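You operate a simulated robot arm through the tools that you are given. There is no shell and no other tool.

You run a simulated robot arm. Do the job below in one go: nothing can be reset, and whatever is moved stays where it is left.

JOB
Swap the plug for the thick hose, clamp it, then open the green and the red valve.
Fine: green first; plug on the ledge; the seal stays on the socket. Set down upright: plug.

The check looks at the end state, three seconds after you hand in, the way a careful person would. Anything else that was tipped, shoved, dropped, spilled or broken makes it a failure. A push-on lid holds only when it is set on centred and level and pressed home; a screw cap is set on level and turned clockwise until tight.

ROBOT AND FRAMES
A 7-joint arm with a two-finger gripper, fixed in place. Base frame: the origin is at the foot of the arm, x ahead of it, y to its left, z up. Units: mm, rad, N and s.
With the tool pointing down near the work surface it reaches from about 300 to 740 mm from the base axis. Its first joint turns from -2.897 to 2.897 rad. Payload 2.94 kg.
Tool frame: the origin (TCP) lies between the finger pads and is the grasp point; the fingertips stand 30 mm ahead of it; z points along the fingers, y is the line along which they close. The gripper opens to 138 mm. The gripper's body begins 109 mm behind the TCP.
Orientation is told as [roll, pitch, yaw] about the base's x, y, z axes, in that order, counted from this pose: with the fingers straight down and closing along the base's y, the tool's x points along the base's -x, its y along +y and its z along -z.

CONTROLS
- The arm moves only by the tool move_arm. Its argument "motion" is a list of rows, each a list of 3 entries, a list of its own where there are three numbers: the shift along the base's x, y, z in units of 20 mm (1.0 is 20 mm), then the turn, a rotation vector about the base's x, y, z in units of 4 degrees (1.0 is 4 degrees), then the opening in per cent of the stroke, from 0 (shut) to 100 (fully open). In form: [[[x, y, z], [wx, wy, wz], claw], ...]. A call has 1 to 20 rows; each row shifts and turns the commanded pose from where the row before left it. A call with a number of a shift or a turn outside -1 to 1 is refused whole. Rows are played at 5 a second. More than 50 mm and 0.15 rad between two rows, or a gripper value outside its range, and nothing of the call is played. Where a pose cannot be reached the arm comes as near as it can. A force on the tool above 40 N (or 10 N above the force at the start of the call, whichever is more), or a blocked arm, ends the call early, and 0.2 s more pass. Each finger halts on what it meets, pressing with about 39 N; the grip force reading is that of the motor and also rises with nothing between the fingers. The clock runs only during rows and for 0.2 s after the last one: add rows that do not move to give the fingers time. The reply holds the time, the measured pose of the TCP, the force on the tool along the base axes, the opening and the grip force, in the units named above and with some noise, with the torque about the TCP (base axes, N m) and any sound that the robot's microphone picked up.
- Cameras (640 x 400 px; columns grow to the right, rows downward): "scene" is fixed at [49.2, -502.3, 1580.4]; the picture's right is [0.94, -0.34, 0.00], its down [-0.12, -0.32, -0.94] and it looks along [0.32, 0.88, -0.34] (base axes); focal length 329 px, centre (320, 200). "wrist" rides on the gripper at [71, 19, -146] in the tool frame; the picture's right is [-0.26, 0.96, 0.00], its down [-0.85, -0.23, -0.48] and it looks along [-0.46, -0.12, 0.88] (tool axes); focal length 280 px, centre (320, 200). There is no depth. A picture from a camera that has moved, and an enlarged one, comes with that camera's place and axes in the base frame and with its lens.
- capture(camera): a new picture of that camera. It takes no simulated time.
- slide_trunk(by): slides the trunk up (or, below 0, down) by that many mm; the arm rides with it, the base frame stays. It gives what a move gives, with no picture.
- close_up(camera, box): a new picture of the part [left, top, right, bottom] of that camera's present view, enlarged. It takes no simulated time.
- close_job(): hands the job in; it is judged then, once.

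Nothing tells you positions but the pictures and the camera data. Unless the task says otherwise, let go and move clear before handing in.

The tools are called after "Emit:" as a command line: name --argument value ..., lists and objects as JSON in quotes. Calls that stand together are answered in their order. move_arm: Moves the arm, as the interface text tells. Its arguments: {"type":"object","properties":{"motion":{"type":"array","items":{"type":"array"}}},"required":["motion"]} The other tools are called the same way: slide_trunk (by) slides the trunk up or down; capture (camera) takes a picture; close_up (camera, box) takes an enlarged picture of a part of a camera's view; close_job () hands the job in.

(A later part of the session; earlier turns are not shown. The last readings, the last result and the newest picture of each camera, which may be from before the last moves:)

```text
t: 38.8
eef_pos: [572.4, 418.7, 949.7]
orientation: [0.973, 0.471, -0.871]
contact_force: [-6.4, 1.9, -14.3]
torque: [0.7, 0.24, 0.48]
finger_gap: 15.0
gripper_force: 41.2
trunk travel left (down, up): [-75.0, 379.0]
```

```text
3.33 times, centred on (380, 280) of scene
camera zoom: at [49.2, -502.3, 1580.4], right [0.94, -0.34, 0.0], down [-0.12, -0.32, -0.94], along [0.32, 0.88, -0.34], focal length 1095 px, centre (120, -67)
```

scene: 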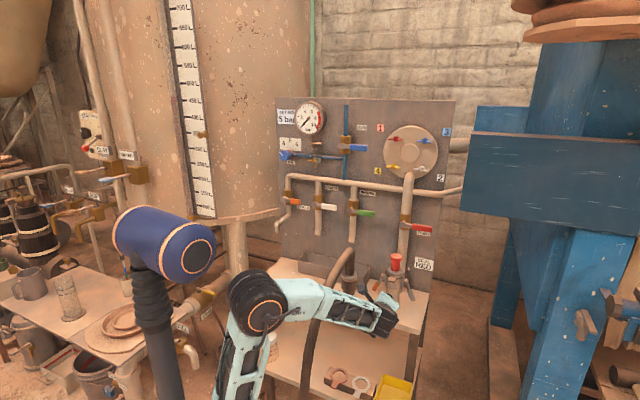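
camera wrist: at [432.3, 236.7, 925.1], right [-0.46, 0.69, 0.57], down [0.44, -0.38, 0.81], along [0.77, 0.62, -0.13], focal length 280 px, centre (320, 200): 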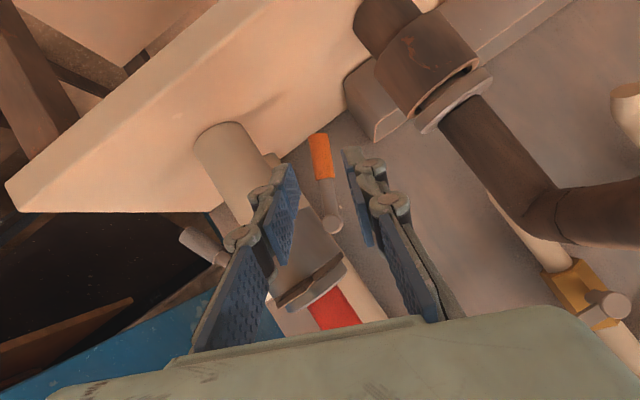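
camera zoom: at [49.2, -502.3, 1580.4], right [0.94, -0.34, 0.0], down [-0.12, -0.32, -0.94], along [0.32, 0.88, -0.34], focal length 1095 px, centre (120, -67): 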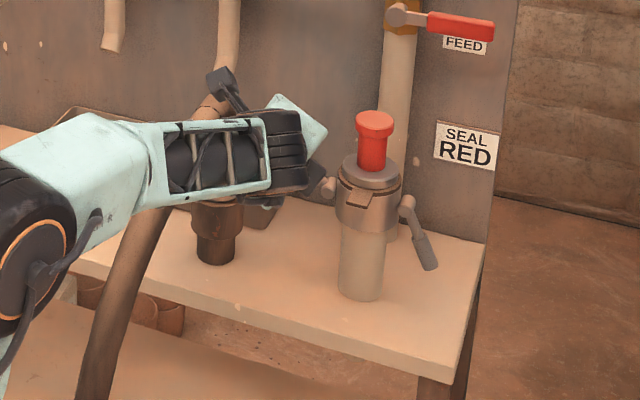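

Now about 31° above horizontal, still no stop. I go a little further to feel for one.

Emit:
move_arm --motion '[[[0.134, -0.134, 0.135], [0.53, 0.817, -0.5625], 0], [[0.113, -0.113, 0.215], [0.53, 0.817, -0.5625], 0], [[0.131, -0.131, 0.195], [0.53, 0.817, -0.5625], 0], [[0, 0, 0], [0, 0, 0], 0]]'

Emit:
close_up --camera "scene" --box '[310, 220, 450, 340]'

```text
t: 39.6
eef_pos: [573.1, 417.2, 951.0]
orientation: [0.871, 0.644, -1.016]
contact_force: [6.5, 12.3, -9.4]
torque: [-0.79, -0.94, 0.22]
finger_gap: 19.2
gripper_force: 44.2
trunk travel left (down, up): [-75.0, 379.0]
stopped in row 3: the force on the tool passed its limit at 42 N (the readings are from after the stop); the commanded pose is now the measured one
```

```text
3.33 times, centred on (380, 280) of scene
camera zoom: at [49.2, -502.3, 1580.4], right [0.94, -0.34, 0.0], down [-0.12, -0.32, -0.94], along [0.32, 0.88, -0.34], focal length 1095 px, centre (120, -67)
```

zoom: 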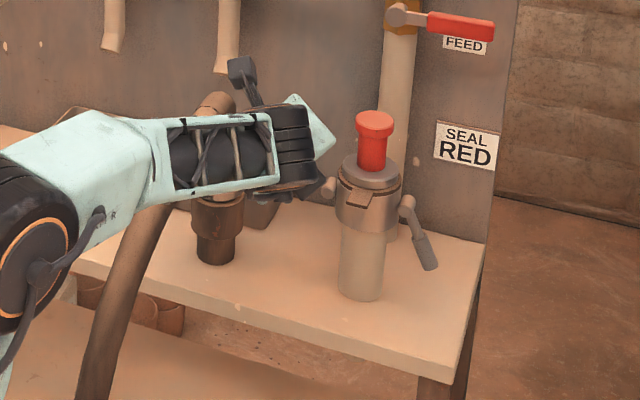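

The lever hit its open stop at about 122° (100° from where it hung). I release it and back straight out along the tool axis.

Emit:
move_arm --motion '[[[0, 0, 0], [0, 0, 0], 12], [[0, 0, 0], [0, 0, 0], 20], [[0, 0, 0], [0, 0, 0], 28], [[0, 0, 0], [0, 0, 0], 28]]'

Emit:
close_up --camera "wrist" --box '[200, 80, 440, 260]'

Emit:
move_arm --motion '[[[-0.377, -0.581, 0.4], [0, 0, 0], 28], [[-0.377, -0.581, 0.4], [0, 0, 0], 28], [[-0.377, -0.581, 0.4], [0, 0, 0], 28], [[-0.377, -0.581, 0.4], [0, 0, 0], 28], [[-0.377, -0.581, 0.4], [0, 0, 0], 28], [[-0.377, -0.581, 0.4], [0, 0, 0], 28]]'

Emit:
capture --camera "wrist"

Emit:
close_up --camera "scene" --box '[310, 220, 450, 340]'

```text
t: 40.6
eef_pos: [572.2, 414.7, 953.9]
orientation: [0.877, 0.644, -1.018]
contact_force: [-0.1, -0.3, -0.7]
torque: [-0.03, -0.03, 0.01]
finger_gap: 38.7
gripper_force: 0.1
trunk travel left (down, up): [-75.0, 379.0]
```

```text
2.22 times, centred on (320, 170) of wrist
camera zoom: at [493.1, 353.9, 1082.4], right [0.87, -0.23, 0.44], down [-0.04, -0.91, -0.41], along [0.49, 0.34, -0.8], focal length 623 px, centre (320, 267)
```

zoom: 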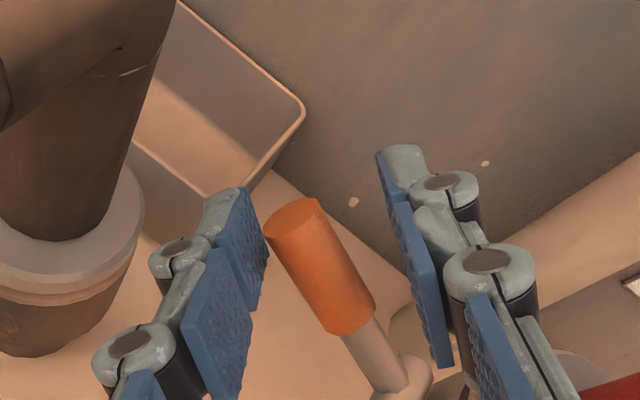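

```text
t: 42.0
eef_pos: [527.3, 344.6, 1001.5]
orientation: [0.877, 0.647, -1.018]
contact_force: [1.2, 0.0, -1.0]
torque: [0.02, 0.01, -0.01]
finger_gap: 38.5
gripper_force: 0.1
trunk travel left (down, up): [-75.0, 379.0]
```

```text
taken
camera wrist: at [447.8, 284.8, 1130.0], right [0.87, -0.23, 0.44], down [-0.04, -0.91, -0.41], along [0.49, 0.34, -0.8], focal length 280 px, centre (320, 200)
```

wrist: 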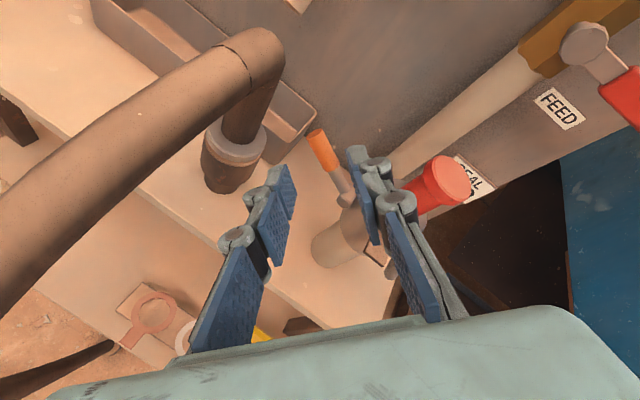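

```text
3.33 times, centred on (380, 280) of scene
camera zoom: at [49.2, -502.3, 1580.4], right [0.94, -0.34, 0.0], down [-0.12, -0.32, -0.94], along [0.32, 0.88, -0.34], focal length 1095 px, centre (120, -67)
```

zoom: 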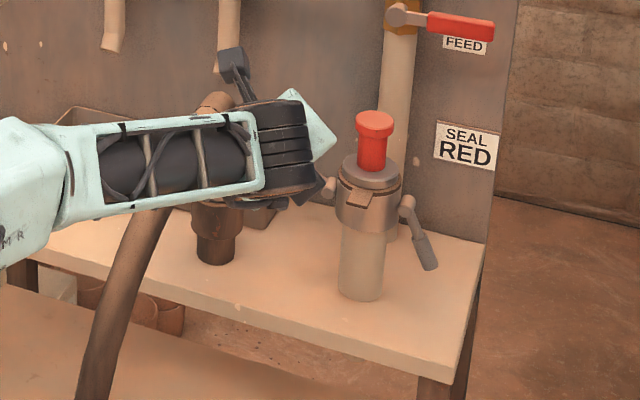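

The orange lever stays open by itself. Next is the gray lever on the right: I back off, straighten the tool to yaw 45°, spin 20° more so the fingers match its slant, and move in front of it.

Emit:
move_arm --motion '[[[0.3, -0.95, -0.1], [0, 0, -1], 28], [[0.3, -0.95, -0.1], [0, 0, -1], 28], [[0.3375, -0.925, -0.385], [0, 0, -1], 28], [[0.3375, -0.925, -0.385], [0.627, 0.627, -0.5125], 28], [[0.3375, -0.925, -0.385], [0.627, 0.627, -0.5125], 28], [[0.3375, -0.925, -0.385], [0.627, 0.627, -0.5125], 28], [[0.3375, -0.9, -0.385], [0.627, 0.627, -0.5125], 28], [[0.3375, -0.9, -0.385], [0.627, 0.627, -0.5125], 28], [[0, 0, 0], [0, 0, 0], 28]]'

Emit:
capture --camera "wrist"

Emit:
close_up --camera "scene" --box '[310, 220, 450, 340]'

```text
t: 44.0
eef_pos: [581.8, 197.1, 951.9]
orientation: [0.627, 0.9, -1.584]
contact_force: [1.1, 0.8, 0.6]
torque: [0.04, -0.02, 0.03]
finger_gap: 38.7
gripper_force: 0.1
trunk travel left (down, up): [-75.0, 379.0]
```

```text
taken
camera wrist: at [511.5, 139.3, 1087.3], right [0.77, -0.62, 0.15], down [-0.48, -0.72, -0.51], along [0.42, 0.32, -0.85], focal length 280 px, centre (320, 200)
```

wrist: 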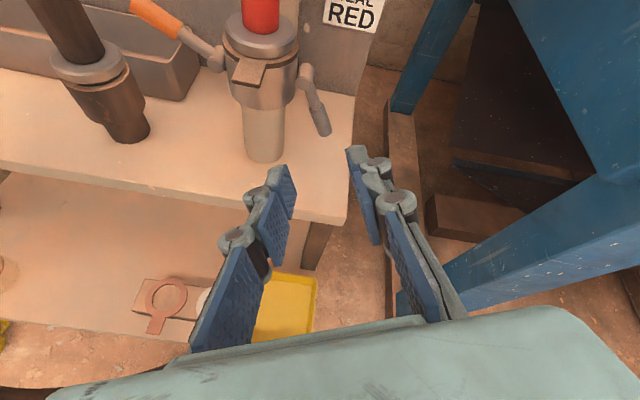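

```text
3.33 times, centred on (380, 280) of scene
camera zoom: at [49.2, -502.3, 1580.4], right [0.94, -0.34, 0.0], down [-0.12, -0.32, -0.94], along [0.32, 0.88, -0.34], focal length 1095 px, centre (120, -67)
```

zoom: 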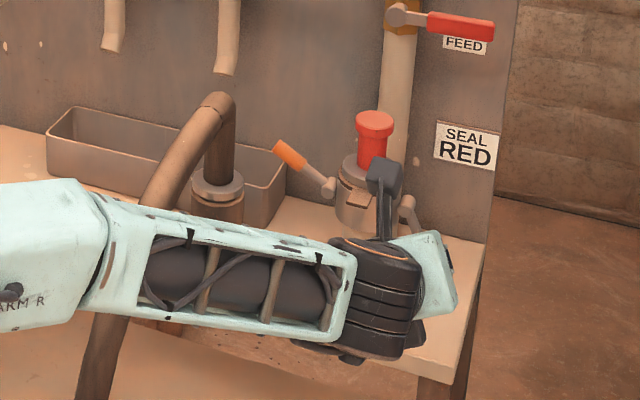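

The orange lever stands open, and the view is now upright. I zoom on the gray lever to aim.

Emit:
close_up --camera "wrist" --box '[220, 20, 380, 180]'

```text
2.50 times, centred on (300, 100) of wrist
camera zoom: at [511.5, 139.3, 1087.3], right [0.77, -0.62, 0.15], down [-0.48, -0.72, -0.51], along [0.42, 0.32, -0.85], focal length 701 px, centre (370, 450)
```

zoom: 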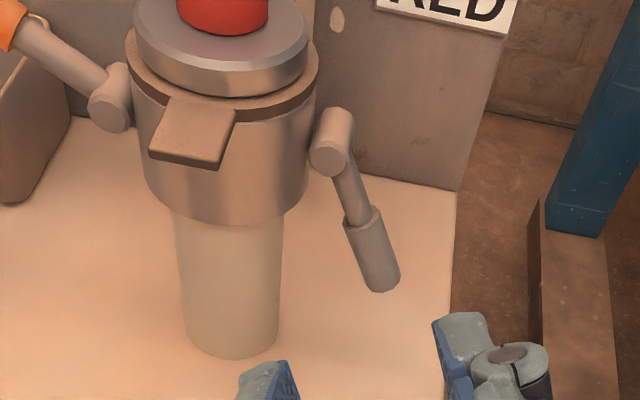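

Gray lever: pivot at right 248 / z 917, hanging at about 24°. I move in line with its grip and narrow the fingers to 33 mm.

Emit:
move_arm --motion '[[[0.67, 0.61, -0.575], [0, 0, 0], 24], [[0.67, 0.61, -0.575], [0, 0, 0], 24], [[0.67, 0.61, -0.575], [0, 0, 0], 24], [[0.67, 0.61, -0.575], [0, 0, 0], 24], [[0, 0, 0], [0, 0, 0], 24]]'

Emit:
close_up --camera "wrist" --box '[220, 50, 420, 230]'

```text
t: 45.2
eef_pos: [634.5, 245.6, 907.2]
orientation: [0.629, 0.899, -1.585]
contact_force: [-0.2, 0.0, 0.1]
torque: [-0.01, -0.01, 0.0]
finger_gap: 33.2
gripper_force: 0.0
trunk travel left (down, up): [-75.0, 379.0]
```

```text
2.22 times, centred on (320, 140) of wrist
camera zoom: at [564.9, 188.9, 1041.5], right [0.77, -0.62, 0.15], down [-0.47, -0.72, -0.51], along [0.42, 0.32, -0.85], focal length 623 px, centre (320, 333)
```

zoom: 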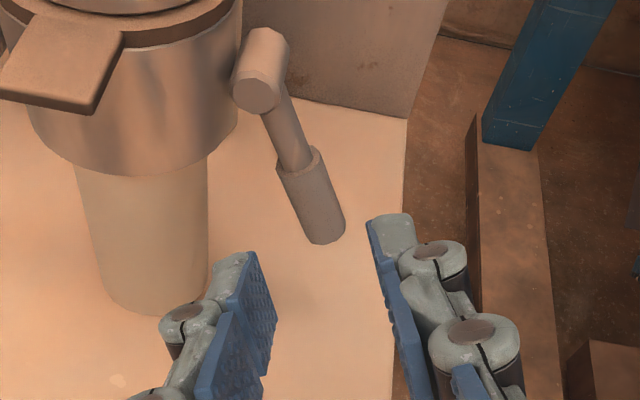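

The aim is good. I go in the remaining 90 mm and close on the gray grip.

Emit:
move_arm --motion '[[[0.455, 0.472, -0.388], [0, 0, 0], 24], [[0.455, 0.472, -0.388], [0, 0, 0], 24], [[0.455, 0.472, -0.388], [0, 0, 0], 24], [[0.455, 0.472, -0.388], [0, 0, 0], 24], [[0.455, 0.472, -0.388], [0, 0, 0], 24], [[0.455, 0.472, -0.388], [0, 0, 0], 24], [[0, 0, 0], [0, 0, 0], 24]]'

Emit:
close_up --camera "wrist" --box '[220, 50, 420, 230]'

Emit:
move_arm --motion '[[[0, 0, 0], [0, 0, 0], 12], [[0, 0, 0], [0, 0, 0], 5], [[0, 0, 0], [0, 0, 0], 0], [[0, 0, 0], [0, 0, 0], 0]]'

Emit:
close_up --camera "wrist" --box '[220, 50, 420, 230]'

```text
t: 46.8
eef_pos: [688.7, 302.2, 858.7]
orientation: [0.625, 0.899, -1.584]
contact_force: [0.2, 0.0, -0.2]
torque: [-0.01, 0.03, -0.01]
finger_gap: 33.3
gripper_force: 0.0
trunk travel left (down, up): [-75.0, 379.0]
```

```text
2.22 times, centred on (320, 140) of wrist
camera zoom: at [619.3, 245.3, 994.2], right [0.77, -0.62, 0.15], down [-0.48, -0.72, -0.51], along [0.42, 0.32, -0.85], focal length 623 px, centre (320, 333)
```

zoom: 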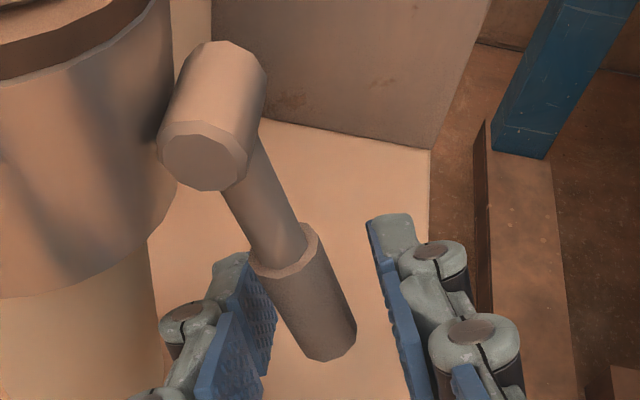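

```text
t: 47.8
eef_pos: [688.9, 303.4, 858.6]
orientation: [0.627, 0.897, -1.584]
contact_force: [-0.2, 3.0, -1.6]
torque: [-0.35, -0.72, 0.03]
finger_gap: 15.5
gripper_force: 41.1
trunk travel left (down, up): [-75.0, 379.0]
```

```text
2.22 times, centred on (320, 140) of wrist
camera zoom: at [619.0, 245.8, 994.0], right [0.77, -0.62, 0.15], down [-0.47, -0.72, -0.51], along [0.42, 0.32, -0.85], focal length 623 px, centre (320, 333)
```

zoom: 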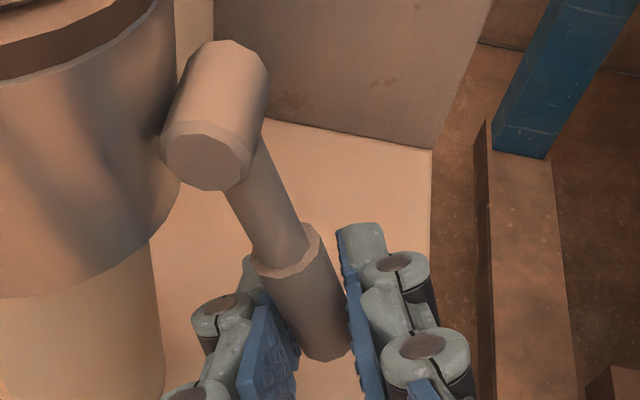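

The gray lever is held. I swing it outward and up about its pivot, spinning the tool with it.

Emit:
move_arm --motion '[[[0.184, -0.184, 0.12], [-0.774, -0.814, 0.654], 0], [[0.166, -0.166, 0.14], [-0.774, -0.814, 0.654], 0], [[0.159, -0.159, 0.16], [-0.759, -0.799, 0.642], 0], [[0.148, -0.148, 0.18], [-0.744, -0.783, 0.629], 0], [[0.138, -0.138, 0.2], [-0.729, -0.767, 0.617], 0], [[0.124, -0.124, 0.21], [-0.714, -0.752, 0.604], 0], [[0.113, -0.113, 0.23], [-0.695, -0.732, 0.588], 0], [[0.095, -0.095, 0.24], [-0.684, -0.72, 0.579], 0], [[0.081, -0.081, 0.255], [-0.669, -0.705, 0.566], 0]]'

Emit:
close_up --camera "wrist" --box '[200, 50, 440, 230]'

Emit:
close_up --camera "scene" --box '[310, 220, 450, 340]'

```text
t: 49.8
eef_pos: [712.4, 278.1, 892.5]
orientation: [1.01, 0.313, -0.95]
contact_force: [-12.2, 4.3, -11.7]
torque: [-0.83, -0.5, -0.83]
finger_gap: 15.1
gripper_force: 40.8
trunk travel left (down, up): [-75.0, 379.0]
```

```text
2.22 times, centred on (320, 140) of wrist
camera zoom: at [599.2, 243.2, 1002.7], right [0.71, -0.11, 0.7], down [0.05, -0.98, -0.21], along [0.7, 0.18, -0.69], focal length 623 px, centre (320, 333)
```

zoom: 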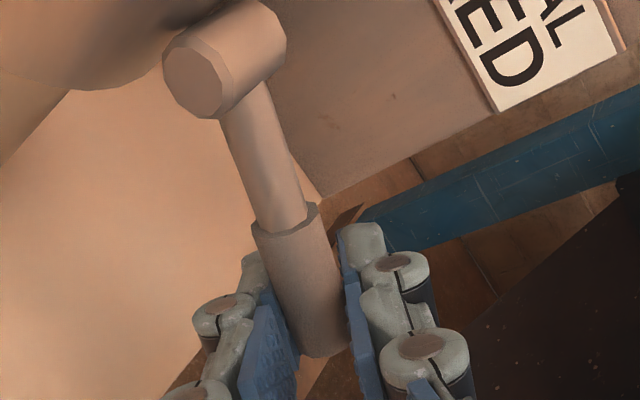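

```text
3.33 times, centred on (380, 280) of scene
camera zoom: at [49.2, -502.3, 1580.4], right [0.94, -0.34, 0.0], down [-0.12, -0.32, -0.94], along [0.32, 0.88, -0.34], focal length 1095 px, centre (120, -67)
```

zoom: 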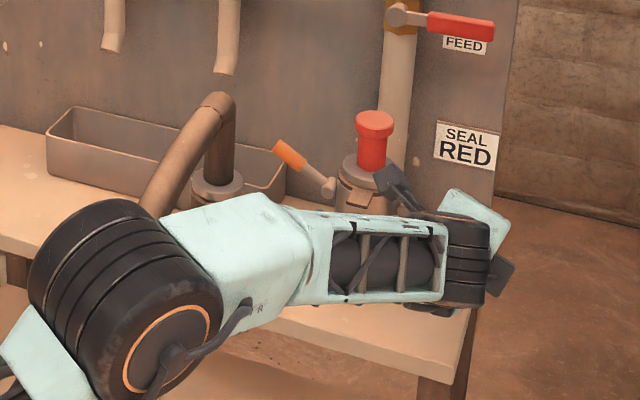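

The gray lever follows well and is near 68°. I carry on up to its open stop.

Emit:
move_arm --motion '[[[0.064, -0.064, 0.26], [-0.669, -0.705, 0.566], 0], [[0.05, -0.05, 0.265], [-0.654, -0.689, 0.554], 0], [[0.032, -0.032, 0.275], [-0.654, -0.689, 0.554], 0], [[0.018, -0.018, 0.275], [-0.654, -0.689, 0.554], 0], [[-0.004, 0.004, 0.275], [-0.64, -0.674, 0.541], 0], [[-0.018, 0.018, 0.275], [-0.64, -0.674, 0.541], 0], [[-0.035, 0.035, 0.275], [-0.654, -0.689, 0.554], 0], [[-0.053, 0.053, 0.265], [-0.654, -0.689, 0.554], 0], [[-0.067, 0.067, 0.26], [-0.654, -0.689, 0.554], 0], [[-0.085, 0.085, 0.25], [-0.669, -0.705, 0.566], 0]]'

Emit:
close_up --camera "wrist" --box '[200, 50, 440, 230]'

Emit:
close_up --camera "scene" --box '[310, 220, 450, 340]'

```text
t: 52.0
eef_pos: [712.7, 278.8, 946.9]
orientation: [1.006, -0.347, -0.55]
contact_force: [5.1, -1.9, -5.1]
torque: [0.02, -0.69, -1.02]
finger_gap: 15.1
gripper_force: 41.4
trunk travel left (down, up): [-75.0, 379.0]
```

```text
2.22 times, centred on (320, 140) of wrist
camera zoom: at [570.3, 233.5, 1011.1], right [0.24, 0.46, 0.86], down [0.39, -0.86, 0.34], along [0.89, 0.25, -0.38], focal length 623 px, centre (320, 333)
```

zoom: 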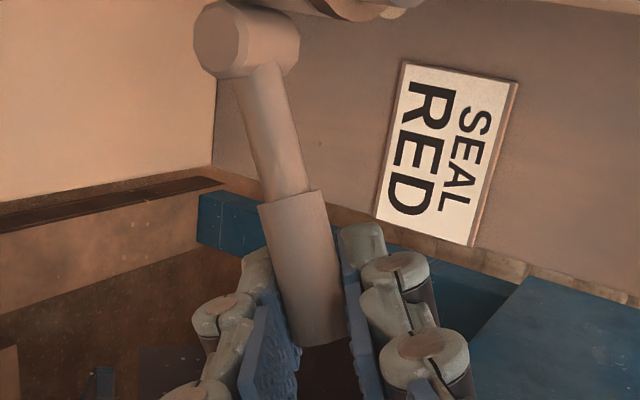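

```text
3.33 times, centred on (380, 280) of scene
camera zoom: at [49.2, -502.3, 1580.4], right [0.94, -0.34, 0.0], down [-0.12, -0.32, -0.94], along [0.32, 0.88, -0.34], focal length 1095 px, centre (120, -67)
```

zoom: 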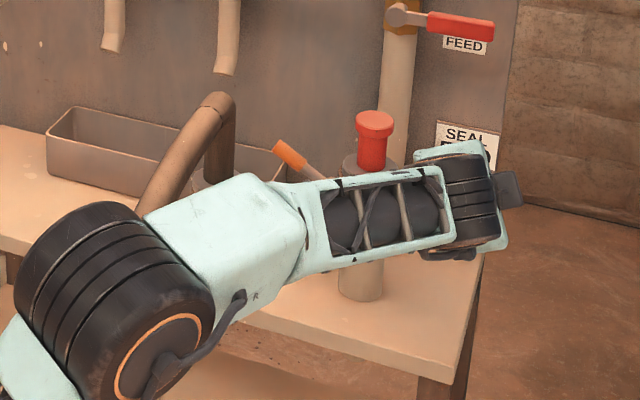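

The gray lever is about 117°. I nudge it a little further to make sure it is at its open stop.

Emit:
move_arm --motion '[[[-0.09, 0.09, 0.23], [-0.654, -0.689, 0.554], 0], [[-0.1, 0.1, 0.22], [-0.654, -0.689, 0.554], 0], [[0, 0, 0], [0, 0, 0], 0]]'

```text
t: 52.8
eef_pos: [711.2, 280.9, 952.5]
orientation: [0.967, -0.47, -0.458]
contact_force: [11.5, -10.2, -13.5]
torque: [0.55, -0.1, -0.81]
finger_gap: 16.4
gripper_force: 41.8
trunk travel left (down, up): [-75.0, 379.0]
```

At about 122°, same as the other lever's stop. I release and back out along the tool axis.

Emit:
move_arm --motion '[[[0, 0, 0], [0, 0, 0], 12], [[0, 0, 0], [0, 0, 0], 20], [[0, 0, 0], [0, 0, 0], 28], [[0, 0, 0], [0, 0, 0], 28], [[-0.476, -0.501, 0.403], [0, 0, 0], 28], [[-0.476, -0.501, 0.403], [0, 0, 0], 28], [[-0.476, -0.501, 0.403], [0, 0, 0], 28], [[-0.476, -0.501, 0.403], [0, 0, 0], 28], [[-0.476, -0.501, 0.403], [0, 0, 0], 28], [[-0.476, -0.501, 0.403], [0, 0, 0], 28], [[-0.476, -0.501, 0.403], [0, 0, 0], 28]]'

Emit:
capture --camera "wrist"

Emit:
capture --camera "scene"

```text
t: 55.2
eef_pos: [641.4, 213.9, 1013.1]
orientation: [0.971, -0.472, -0.457]
contact_force: [-0.1, 0.3, -0.2]
torque: [0.02, 0.01, 0.02]
finger_gap: 38.6
gripper_force: 0.1
trunk travel left (down, up): [-75.0, 379.0]
```

```text
taken
camera wrist: at [496.3, 162.4, 1067.3], right [0.12, 0.55, 0.83], down [0.41, -0.79, 0.46], along [0.9, 0.29, -0.32], focal length 280 px, centre (320, 200)
```

wrist: 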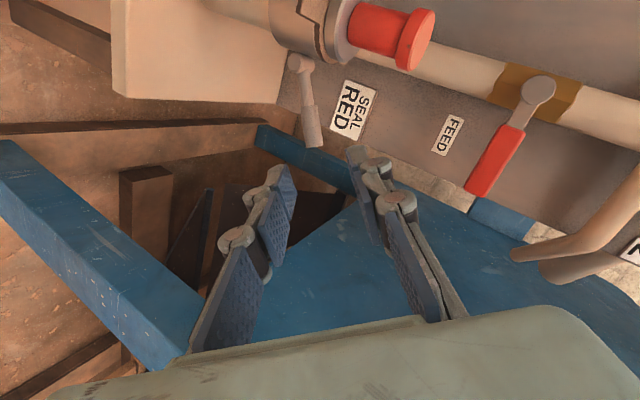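

```text
taken
```

scene: 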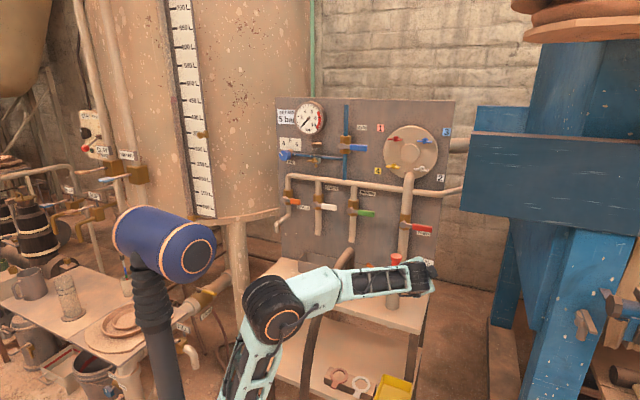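

Both levers are up. Before lifting the plug I take close-ups to measure its knob, flange and the seal.

Emit:
close_up --camera "wrist" --box '[240, 0, 480, 160]'

Emit:
close_up --camera "scene" --box '[360, 240, 440, 300]'

```text
2.50 times, centred on (360, 80) of wrist
camera zoom: at [496.3, 162.4, 1067.3], right [0.12, 0.55, 0.83], down [0.41, -0.79, 0.46], along [0.9, 0.29, -0.32], focal length 701 px, centre (220, 500)
```

zoom: 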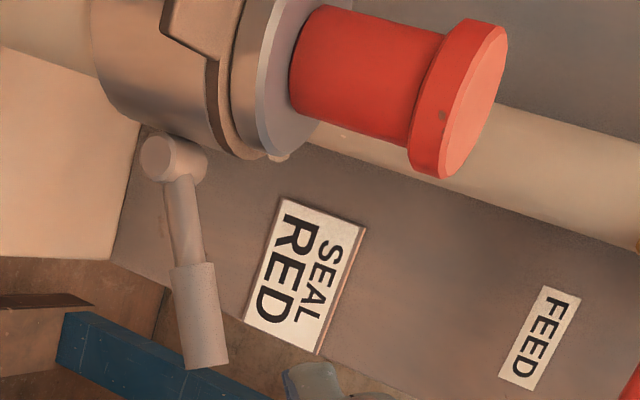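

```text
6.67 times, centred on (400, 270) of scene
camera zoom: at [49.2, -502.3, 1580.4], right [0.94, -0.34, 0.0], down [-0.12, -0.32, -0.94], along [0.32, 0.88, -0.34], focal length 2191 px, centre (-213, -267)
```

zoom: 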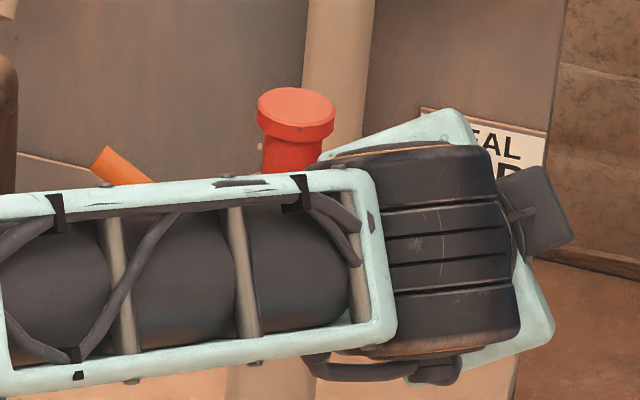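

Plug knob: cap top about z 1011 (cap 995–1011), flange top about 956, axis near (639, 351). I'll back away, raise the trunk again and return the tool to pointing straight down so the plug can be lifted dead vertical.

Emit:
move_arm --motion '[[[-0.257, -0.257, 0.18], [-0.788, -0.83, 0.667], 28], [[-0.257, -0.257, 0.18], [-0.788, -0.83, 0.667], 28], [[-0.257, -0.257, 0.18], [-0.788, -0.83, 0.667], 28], [[-0.257, -0.257, 0.18], [-0.788, -0.83, 0.667], 28], [[-0.257, -0.257, 0.18], [-0.788, -0.83, 0.667], 28], [[-0.257, -0.257, 0.18], [-0.788, -0.83, 0.667], 45], [[-0.257, -0.257, 0.18], [-0.788, -0.83, 0.667], 45], [[-0.257, -0.257, 0.18], [-0.788, -0.83, 0.667], 45], [[-0.257, -0.257, 0.18], [-0.788, -0.83, 0.667], 45], [[-0.257, -0.257, 0.18], [-0.788, -0.83, 0.667], 45], [[-0.257, -0.257, 0.18], [-0.788, -0.83, 0.667], 45]]'

Emit:
slide_trunk --by 340

Emit:
move_arm --motion '[[[0, 0, 0], [-0.9975, 0.9466, 0], 45], [[0, 0, 0], [-0.9975, 0.9466, 0], 45], [[0, 0, 0], [-0.9975, 0.9466, 0], 45], [[0, 0, 0], [-0.9975, 0.9466, 0], 45], [[0, 0, 0], [-0.9975, 0.9466, 0], 45], [[0, 0, 0], [-0.9975, 0.9466, 0], 45], [[0, 0, 0], [-0.9975, 0.9466, 0], 45], [[0, 0, 0], [-0.9975, 0.9466, 0], 45], [[0, 0, 0], [-0.9975, 0.9466, 0], 45], [[0, 0, 0], [-0.9975, 0.9466, 0], 45]]'

Emit:
capture --camera "scene"

```text
t: 57.6
eef_pos: [584.8, 158.5, 1052.8]
orientation: [-0.007, -1.043, 0.819]
contact_force: [0.5, -0.2, -0.5]
torque: [-0.01, -0.01, -0.01]
finger_gap: 62.1
gripper_force: 0.0
trunk travel left (down, up): [-75.0, 379.0]
```

```text
t: 61.0
eef_pos: [584.5, 158.1, 1393.4]
orientation: [-0.003, -1.045, 0.817]
contact_force: [0.1, -1.1, -0.2]
torque: [-0.01, 0.01, -0.01]
finger_gap: 62.2
gripper_force: 0.0
trunk travel left (down, up): [-415.0, 39.0]
```

```text
t: 63.4
eef_pos: [516.8, 98.9, 1377.3]
orientation: [0.034, -0.113, 0.771]
contact_force: [0.0, 0.1, 0.2]
torque: [-0.02, -0.02, 0.04]
finger_gap: 62.0
gripper_force: 0.0
out of reach, approached as far as the arm can: row 10
trunk travel left (down, up): [-415.0, 39.0]
stopped in row 10: the arm was blocked; the commanded pose is now the measured one
```

```text
taken
```

scene: 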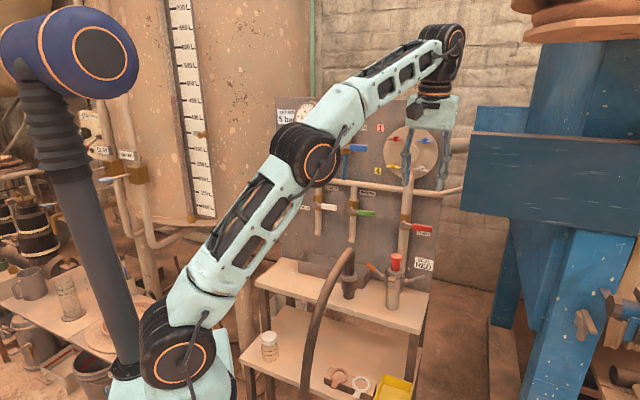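

The tool is nearly vertical again; that height was just out of reach. I come down toward a point above the plug, levelling the tool on the way.

Emit:
move_arm --motion '[[[0, 0, -1], [0, 0, 0], 45], [[0, 0, -1], [0, 0, 0], 45], [[0, 0.4, -1], [-0.74, 0.41, 0], 45], [[0.3, 0.8, -1], [-0.74, 0.41, 0], 45], [[0.5, 1, -1], [0, 0, 0.2], 45], [[0.5, 1, -1], [0, 0, 0], 45], [[0.5, 1, -1], [0, 0, 0], 45], [[0.5, 1, -1], [0, 0, 0], 45], [[0.5, 1, -1], [0, 0, 0], 45], [[0.5, 1, -0.8], [0, 0, 0], 45], [[0.5, 1, -0.8], [0, 0, 0], 45]]'

Emit:
capture --camera "wrist"

Emit:
capture --camera "scene"

```text
t: 65.8
eef_pos: [631.9, 293.8, 1130.2]
orientation: [0.021, 0.045, 0.802]
contact_force: [0.7, -0.3, 0.0]
torque: [-0.04, 0.0, 0.02]
finger_gap: 62.0
gripper_force: 0.1
out of reach, approached as far as the arm can: row 9, 10, 11
trunk travel left (down, up): [-415.0, 39.0]
```

```text
taken
camera wrist: at [575.5, 257.3, 1278.6], right [-0.51, 0.86, 0.01], down [0.78, 0.46, 0.43], along [0.37, 0.23, -0.9], focal length 280 px, centre (320, 200)
```

wrist: 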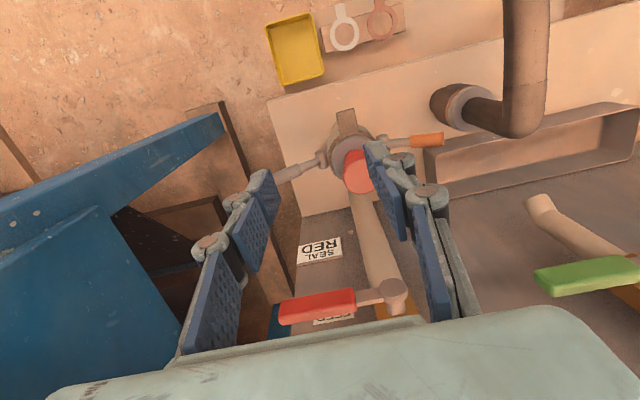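

```text
taken
```

scene: 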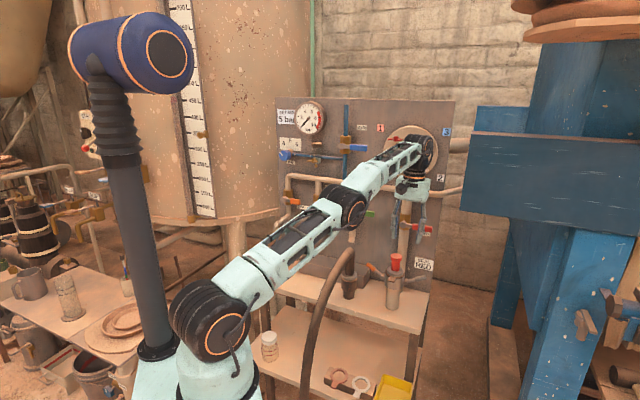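

Straight down is at the edge of reach here. Leaning the tool 30° forward gives room and still grips the round knob squarely, so I tilt and move above the plug.

Emit:
move_arm --motion '[[[-0.5, -0.2, -0.2], [0.695, -0.745, -0.03], 45], [[0, 0, -0.2], [0.695, -0.745, -0.03], 45], [[0, 0, -0.2], [0.695, -0.745, -0.03], 45], [[0, 0, -0.2], [0.695, -0.745, -0.03], 45], [[0, 0, -0.2], [0.695, -0.745, -0.03], 45], [[0, 0, -0.2], [0.695, -0.745, -0.03], 45], [[0, 0, -0.2], [0.695, -0.745, -0.03], 45], [[0, 0, 0], [0.695, -0.745, -0.03], 45]]'

Emit:
capture --camera "wrist"

```text
t: 67.5
eef_pos: [621.1, 291.0, 1102.1]
orientation: [-0.007, -0.526, 0.795]
contact_force: [0.0, 0.9, 0.4]
torque: [0.02, 0.0, -0.04]
finger_gap: 61.9
gripper_force: 0.1
trunk travel left (down, up): [-415.0, 39.0]
```

```text
taken
camera wrist: at [513.0, 208.0, 1192.2], right [-0.53, 0.84, 0.12], down [0.51, 0.19, 0.84], along [0.68, 0.51, -0.53], focal length 280 px, centre (320, 200)
```

wrist: 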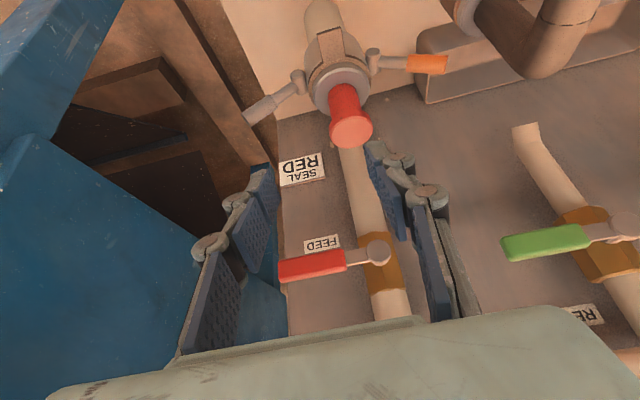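

The view is clear now. I zoom in on the plug to fix its axis.

Emit:
close_up --camera "wrist" --box '[270, 20, 430, 160]'

Emit:
close_up --camera "scene" --box '[360, 230, 440, 310]'

```text
2.86 times, centred on (350, 90) of wrist
camera zoom: at [513.0, 208.0, 1192.2], right [-0.53, 0.84, 0.12], down [0.51, 0.19, 0.84], along [0.68, 0.51, -0.53], focal length 801 px, centre (234, 514)
```

zoom: 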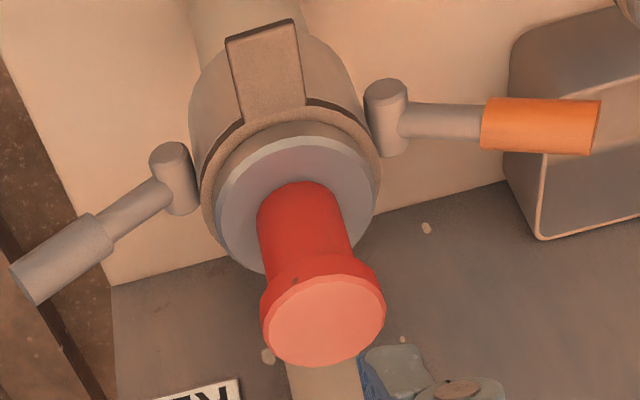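

```text
5.00 times, centred on (400, 270) of scene
camera zoom: at [49.2, -502.3, 1580.4], right [0.94, -0.34, 0.0], down [-0.12, -0.32, -0.94], along [0.32, 0.88, -0.34], focal length 1643 px, centre (-80, -150)
```

zoom: 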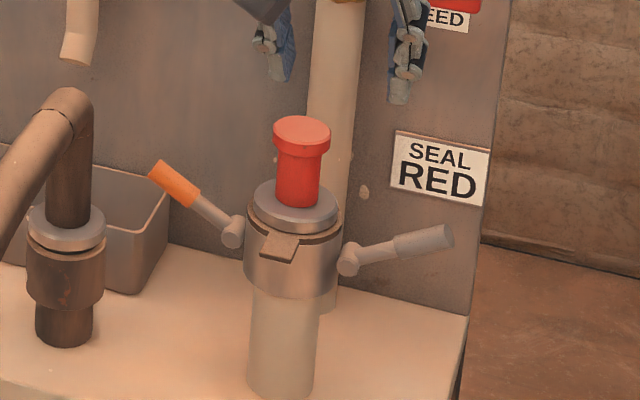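

Both levers are up. Plug axis is near (639, 350). I move over it and come down until the pads flank the cap.

Emit:
move_arm --motion '[[[0.224, 0.7375, -0.4], [0, 0, 0], 45], [[0.224, 0.7375, -0.4], [0, 0, 0], 45], [[0.224, 0.7375, -0.4], [0, 0, 0], 45], [[0.224, 0.7375, -0.4], [0, 0, 0], 45], [[0, 0, -0.4], [0, 0, 0], 45], [[0, 0, 0], [0, 0, 0], 45]]'

Emit:
capture --camera "wrist"

Emit:
close_up --camera "scene" --box '[340, 200, 460, 310]'

```text
t: 69.0
eef_pos: [638.9, 350.0, 1062.5]
orientation: [-0.007, -0.523, 0.796]
contact_force: [-0.9, -0.1, 0.0]
torque: [-0.01, 0.0, 0.02]
finger_gap: 62.3
gripper_force: 0.1
trunk travel left (down, up): [-415.0, 39.0]
```

```text
taken
camera wrist: at [530.2, 267.7, 1151.9], right [-0.53, 0.84, 0.13], down [0.51, 0.19, 0.84], along [0.68, 0.5, -0.53], focal length 280 px, centre (320, 200)
```

wrist: 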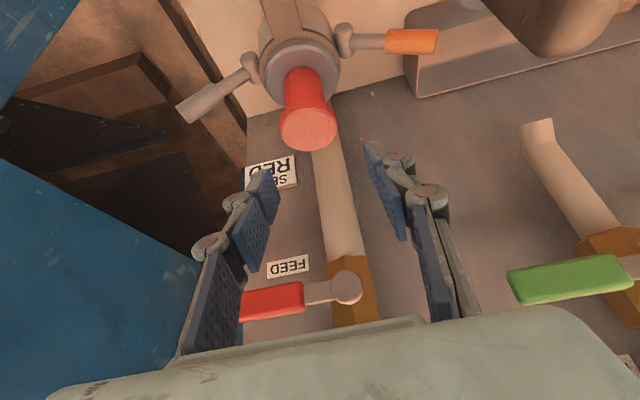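

```text
3.64 times, centred on (400, 255) of scene
camera zoom: at [49.2, -502.3, 1580.4], right [0.94, -0.34, 0.0], down [-0.12, -0.32, -0.94], along [0.32, 0.88, -0.34], focal length 1195 px, centre (29, 0)
```

zoom: 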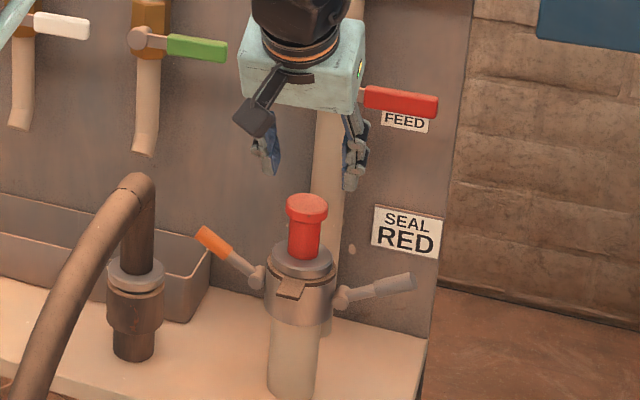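

The lineup matches. I lower 64 mm onto the cap and close.

Emit:
move_arm --motion '[[[0, 0, -0.65], [0, 0, 0], 45], [[0, 0, -0.65], [0, 0, 0], 45], [[0, 0, -0.65], [0, 0, 0], 45], [[0, 0, -0.65], [0, 0, 0], 45], [[0, 0, -0.6], [0, 0, 0], 45], [[0, 0, 0], [0, 0, 0], 45]]'

Emit:
close_up --camera "wrist" --box '[220, 80, 420, 260]'

Emit:
close_up --camera "scene" --box '[360, 230, 440, 310]'

```text
t: 70.3
eef_pos: [639.5, 349.5, 997.1]
orientation: [-0.006, -0.523, 0.795]
contact_force: [0.1, 0.8, -0.1]
torque: [-0.05, -0.01, -0.04]
finger_gap: 62.0
gripper_force: 0.1
trunk travel left (down, up): [-415.0, 39.0]
```

```text
2.22 times, centred on (320, 170) of wrist
camera zoom: at [531.2, 266.7, 1088.1], right [-0.53, 0.84, 0.13], down [0.51, 0.19, 0.84], along [0.68, 0.5, -0.53], focal length 623 px, centre (320, 267)
```

zoom: 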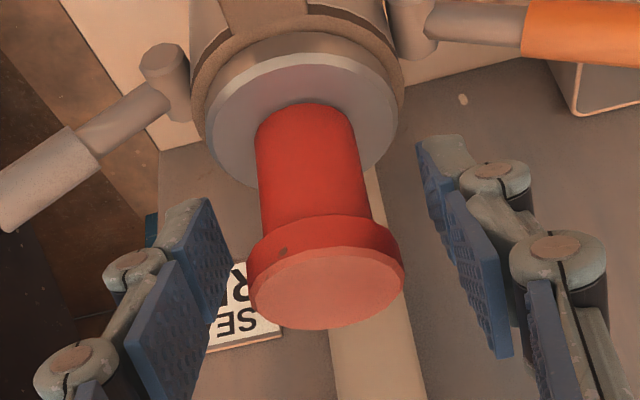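

```text
5.00 times, centred on (400, 270) of scene
camera zoom: at [49.2, -502.3, 1580.4], right [0.94, -0.34, 0.0], down [-0.12, -0.32, -0.94], along [0.32, 0.88, -0.34], focal length 1643 px, centre (-80, -150)
```

zoom: 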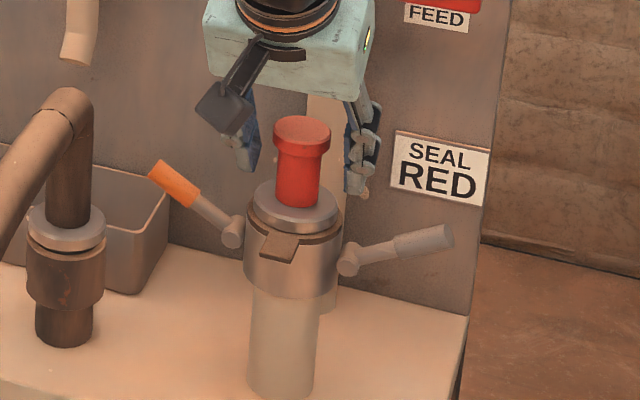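

The cap is centred between the pads. I close on it.

Emit:
move_arm --motion '[[[0, 0, -0.15], [0, 0, 0], 34], [[0, 0, 0], [0, 0, 0], 28], [[0, 0, 0], [0, 0, 0], 15], [[0, 0, 0], [0, 0, 0], 0], [[0, 0, 0], [0, 0, 0], 0]]'

Emit:
close_up --camera "wrist" --box '[220, 80, 420, 260]'

```text
t: 71.5
eef_pos: [638.5, 349.4, 994.4]
orientation: [-0.006, -0.522, 0.795]
contact_force: [1.0, 0.4, -1.6]
torque: [0.03, 0.02, -0.01]
finger_gap: 36.8
gripper_force: 39.0
trunk travel left (down, up): [-415.0, 39.0]
```

```text
2.22 times, centred on (320, 170) of wrist
camera zoom: at [531.2, 267.3, 1084.7], right [-0.53, 0.84, 0.13], down [0.51, 0.2, 0.84], along [0.68, 0.5, -0.53], focal length 623 px, centre (320, 267)
```

zoom: 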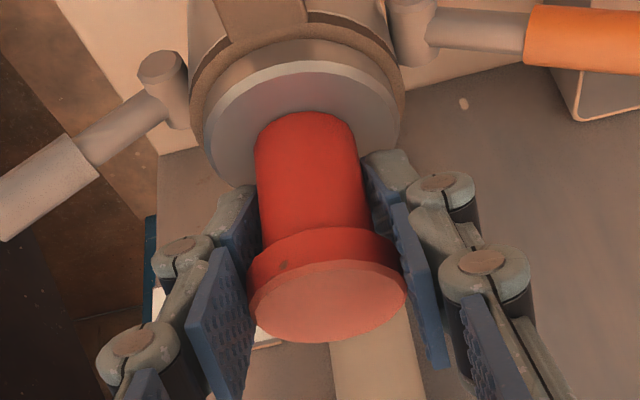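

The cap is gripped (36.8 mm). I lift gently and watch the force.

Emit:
move_arm --motion '[[[0, 0, 0.25], [0, 0, 0], 0], [[0, 0, 0.25], [0, 0, 0], 0], [[0, 0, 0.25], [0, 0, 0], 0], [[0, 0, 0], [0, 0, 0], 0]]'

Emit:
close_up --camera "scene" --box '[360, 230, 440, 310]'

Emit:
close_up --camera "wrist" --box '[220, 0, 420, 260]'

```text
t: 72.5
eef_pos: [638.8, 349.5, 1009.9]
orientation: [-0.007, -0.523, 0.795]
contact_force: [0.2, 0.2, -1.8]
torque: [0.02, -0.04, -0.02]
finger_gap: 36.9
gripper_force: 39.4
trunk travel left (down, up): [-415.0, 39.0]
```

```text
5.00 times, centred on (400, 270) of scene
camera zoom: at [49.2, -502.3, 1580.4], right [0.94, -0.34, 0.0], down [-0.12, -0.32, -0.94], along [0.32, 0.88, -0.34], focal length 1643 px, centre (-80, -150)
```

zoom: 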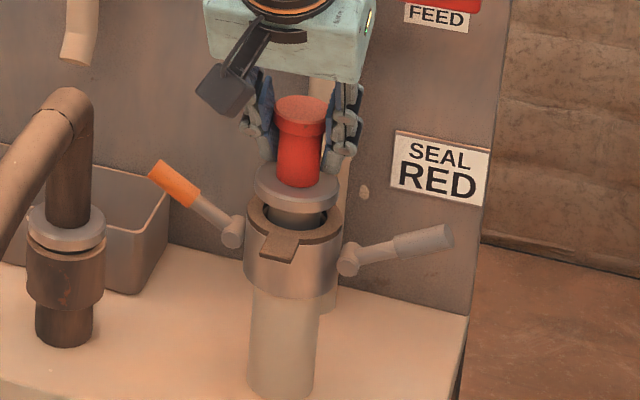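

```text
1.54 times, centred on (320, 130) of wrist
camera zoom: at [531.2, 267.5, 1100.0], right [-0.53, 0.84, 0.13], down [0.51, 0.2, 0.84], along [0.68, 0.5, -0.53], focal length 431 px, centre (320, 308)
```

zoom: 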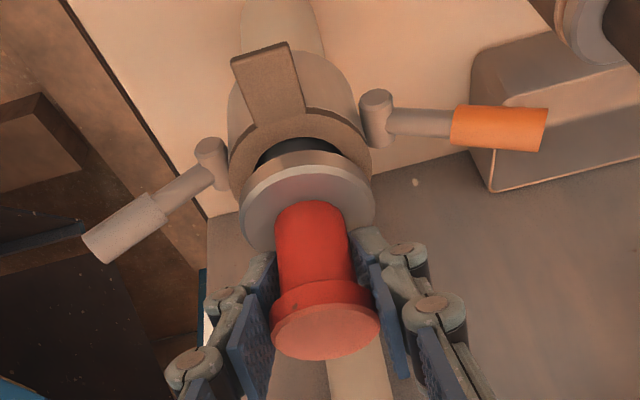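

The plug lifts freely, and the seal ring stays on the socket. I lift it out fully.

Emit:
move_arm --motion '[[[0, 0, 0.5], [0, 0, 0], 0], [[0, 0, 0.5], [0, 0, 0], 0], [[0, 0, 0.5], [0, 0, 0], 0], [[0, 0, 0.5], [0, 0, 0], 0], [[0, 0, 0.5], [0, 0, 0], 0], [[0, 0, 0.5], [0, 0, 0], 0], [[0, 0, 0], [0, 0, 0], 0]]'

Emit:
close_up --camera "scene" --box '[350, 210, 440, 310]'

Emit:
capture --camera "wrist"

```text
t: 74.2
eef_pos: [639.4, 350.7, 1069.9]
orientation: [-0.007, -0.519, 0.791]
contact_force: [-0.6, 0.8, -2.8]
torque: [0.01, 0.01, 0.01]
finger_gap: 37.0
gripper_force: 39.2
trunk travel left (down, up): [-415.0, 39.0]
```

```text
4.00 times, centred on (395, 260) of scene
camera zoom: at [49.2, -502.3, 1580.4], right [0.94, -0.34, 0.0], down [-0.12, -0.32, -0.94], along [0.32, 0.88, -0.34], focal length 1314 px, centre (20, -40)
```

zoom: 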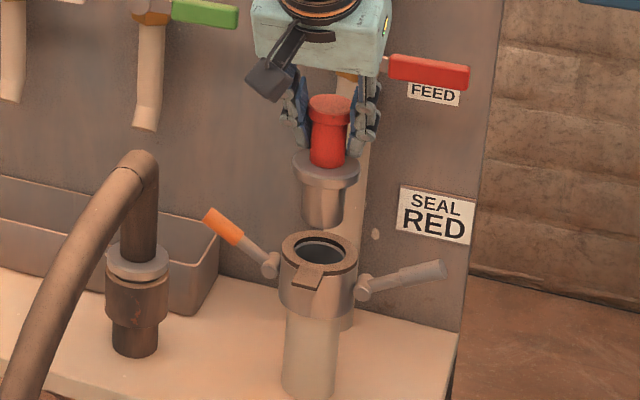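

```text
taken
camera wrist: at [531.0, 268.0, 1159.8], right [-0.53, 0.84, 0.13], down [0.51, 0.2, 0.84], along [0.68, 0.5, -0.53], focal length 280 px, centre (320, 200)
```

wrist: 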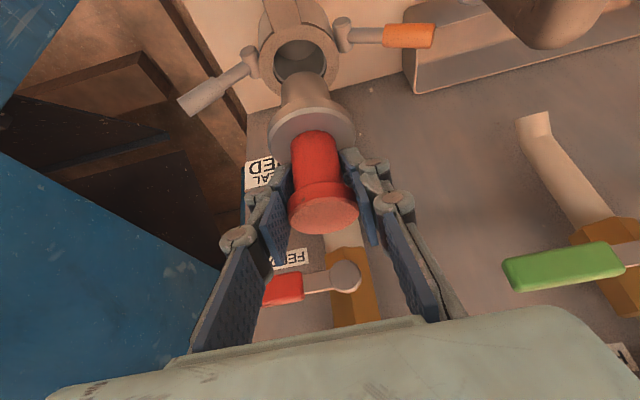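

The plug is out (spigot about 40 mm long, its foot about 98 mm below the TCP) and the seal sits on the socket. The ledge surface is near z 799; I'll carry the plug over the hose to the free part of the ledge left of the hose holder (about right −100, depth 690).

Emit:
move_arm --motion '[[[-0.2, -0.2, 0.7], [0, 0, 0], 0], [[-0.45, -0.45, 0.7], [0, 0, 0], 0], [[-0.49, -0.49, 0.7], [0, 0, 0], 0], [[-0.49, -0.49, 0.7], [0, 0, 0], 0], [[-0.5, -0.5, 0.7], [0, 0, 0], 0], [[-0.5, 0.5, 0.02], [0, 0, 0], 0], [[-0.768, 0.768, 0.02], [0, 0, 0], 0], [[-0.768, 0.768, 0.02], [0, 0, 0], 0], [[-0.768, 0.768, 0.02], [0, 0, 0], 0], [[-0.768, 0.768, 0.02], [0, 0, 0], 0], [[-0.768, 0.768, 0.02], [0, 0, 0], 0], [[-0.768, 0.768, 0.02], [0, 0, 0], 0], [[-0.768, 0.768, 0.02], [0, 0, 0], 0], [[-0.768, 0.768, 0.02], [0, 0, 0], 0], [[-0.768, 0.768, 0.02], [0, 0, 0], 0], [[-0.768, 0.768, 0.02], [0, 0, 0], 0], [[-0.768, 0.768, 0.02], [0, 0, 0], 0], [[-0.768, 0.768, 0.02], [0, 0, 0], 0], [[-0.768, 0.768, 0.02], [0, 0, 0], 0], [[-0.5, 0.5, 0], [0, 0, 0], 0]]'

Emit:
capture --camera "wrist"

Emit:
capture --camera "scene"

```text
t: 78.3
eef_pos: [375.6, 527.3, 1145.8]
orientation: [-0.007, -0.523, 0.792]
contact_force: [0.6, -0.1, -2.8]
torque: [0.0, -0.01, -0.01]
finger_gap: 37.1
gripper_force: 39.2
trunk travel left (down, up): [-415.0, 39.0]
```

```text
taken
camera wrist: at [267.3, 445.6, 1235.8], right [-0.53, 0.84, 0.12], down [0.51, 0.2, 0.84], along [0.68, 0.5, -0.53], focal length 280 px, centre (320, 200)
```

wrist: 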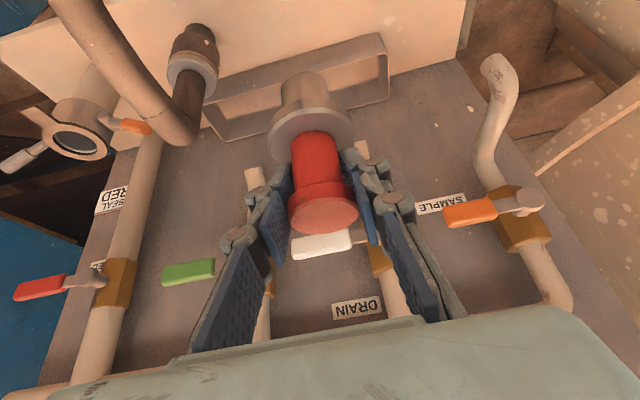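

```text
taken
```

scene: 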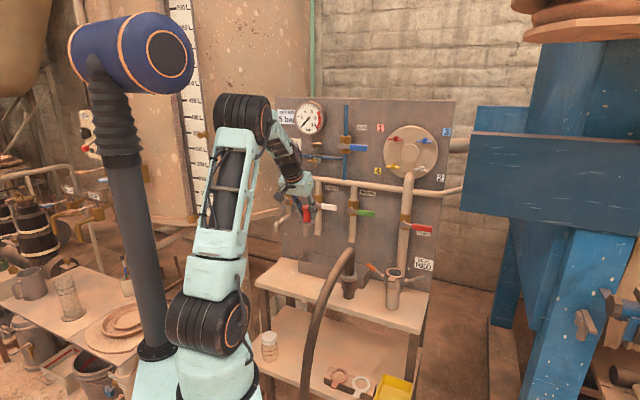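

The plug hangs clear over the left part of the ledge. I move it forward to depth 690 and lower it to just above the surface.

Emit:
move_arm --motion '[[[0.45, 0.45, 0], [0, 0, 0], 0], [[0.45, 0.45, -0.2], [0, 0, 0], 0], [[0.45, 0.45, -0.5], [0, 0, 0], 0], [[0.45, 0.45, -0.8], [0, 0, 0], 0], [[0, 0, -0.9], [0, 0, 0], 0], [[0, 0, -0.9], [0, 0, 0], 0], [[0, 0, -0.9], [0, 0, 0], 0], [[0, 0, -0.9], [0, 0, 0], 0], [[0, 0, -0.9], [0, 0, 0], 0], [[0, 0, -0.9], [0, 0, 0], 0], [[0, 0, -0.9], [0, 0, 0], 0], [[0, 0, -0.9], [0, 0, 0], 0], [[0, 0, -0.9], [0, 0, 0], 0], [[0, 0, -0.7], [0, 0, 0], 0], [[0, 0, -0.5], [0, 0, 0], 0], [[0, 0, 0], [0, 0, 0], 0]]'

Emit:
close_up --camera "scene" --box '[260, 210, 380, 310]'

Emit:
capture --camera "wrist"

```text
t: 81.8
eef_pos: [412.8, 564.4, 928.5]
orientation: [-0.006, -0.525, 0.794]
contact_force: [-0.6, 0.2, -1.9]
torque: [0.02, 0.01, -0.04]
finger_gap: 36.6
gripper_force: 39.2
trunk travel left (down, up): [-415.0, 39.0]
```

```text
4.00 times, centred on (320, 260) of scene
camera zoom: at [49.2, -502.3, 1580.4], right [0.94, -0.34, 0.0], down [-0.12, -0.32, -0.94], along [0.32, 0.88, -0.34], focal length 1314 px, centre (320, -40)
```

zoom: 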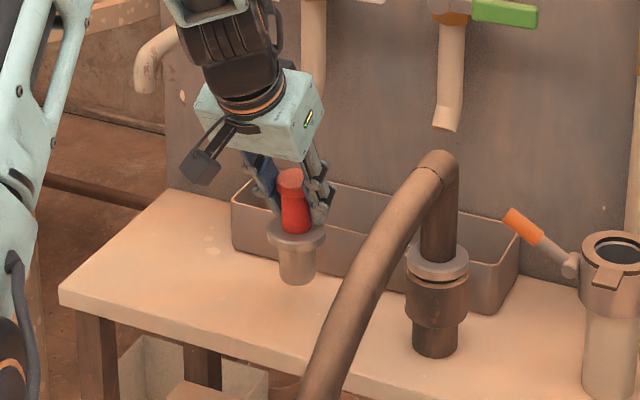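

```text
taken
camera wrist: at [304.2, 481.3, 1019.2], right [-0.53, 0.84, 0.13], down [0.51, 0.2, 0.84], along [0.68, 0.5, -0.53], focal length 280 px, centre (320, 200)
```

wrist: 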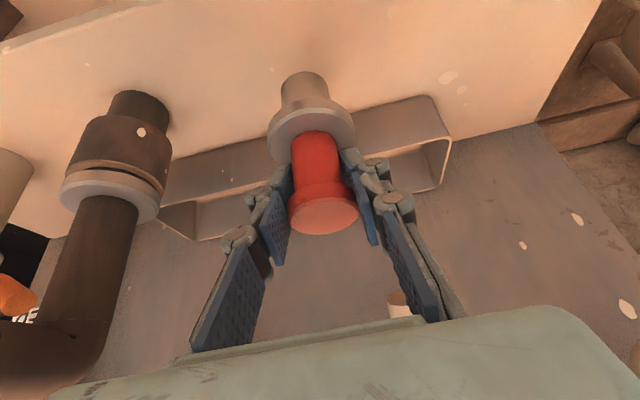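

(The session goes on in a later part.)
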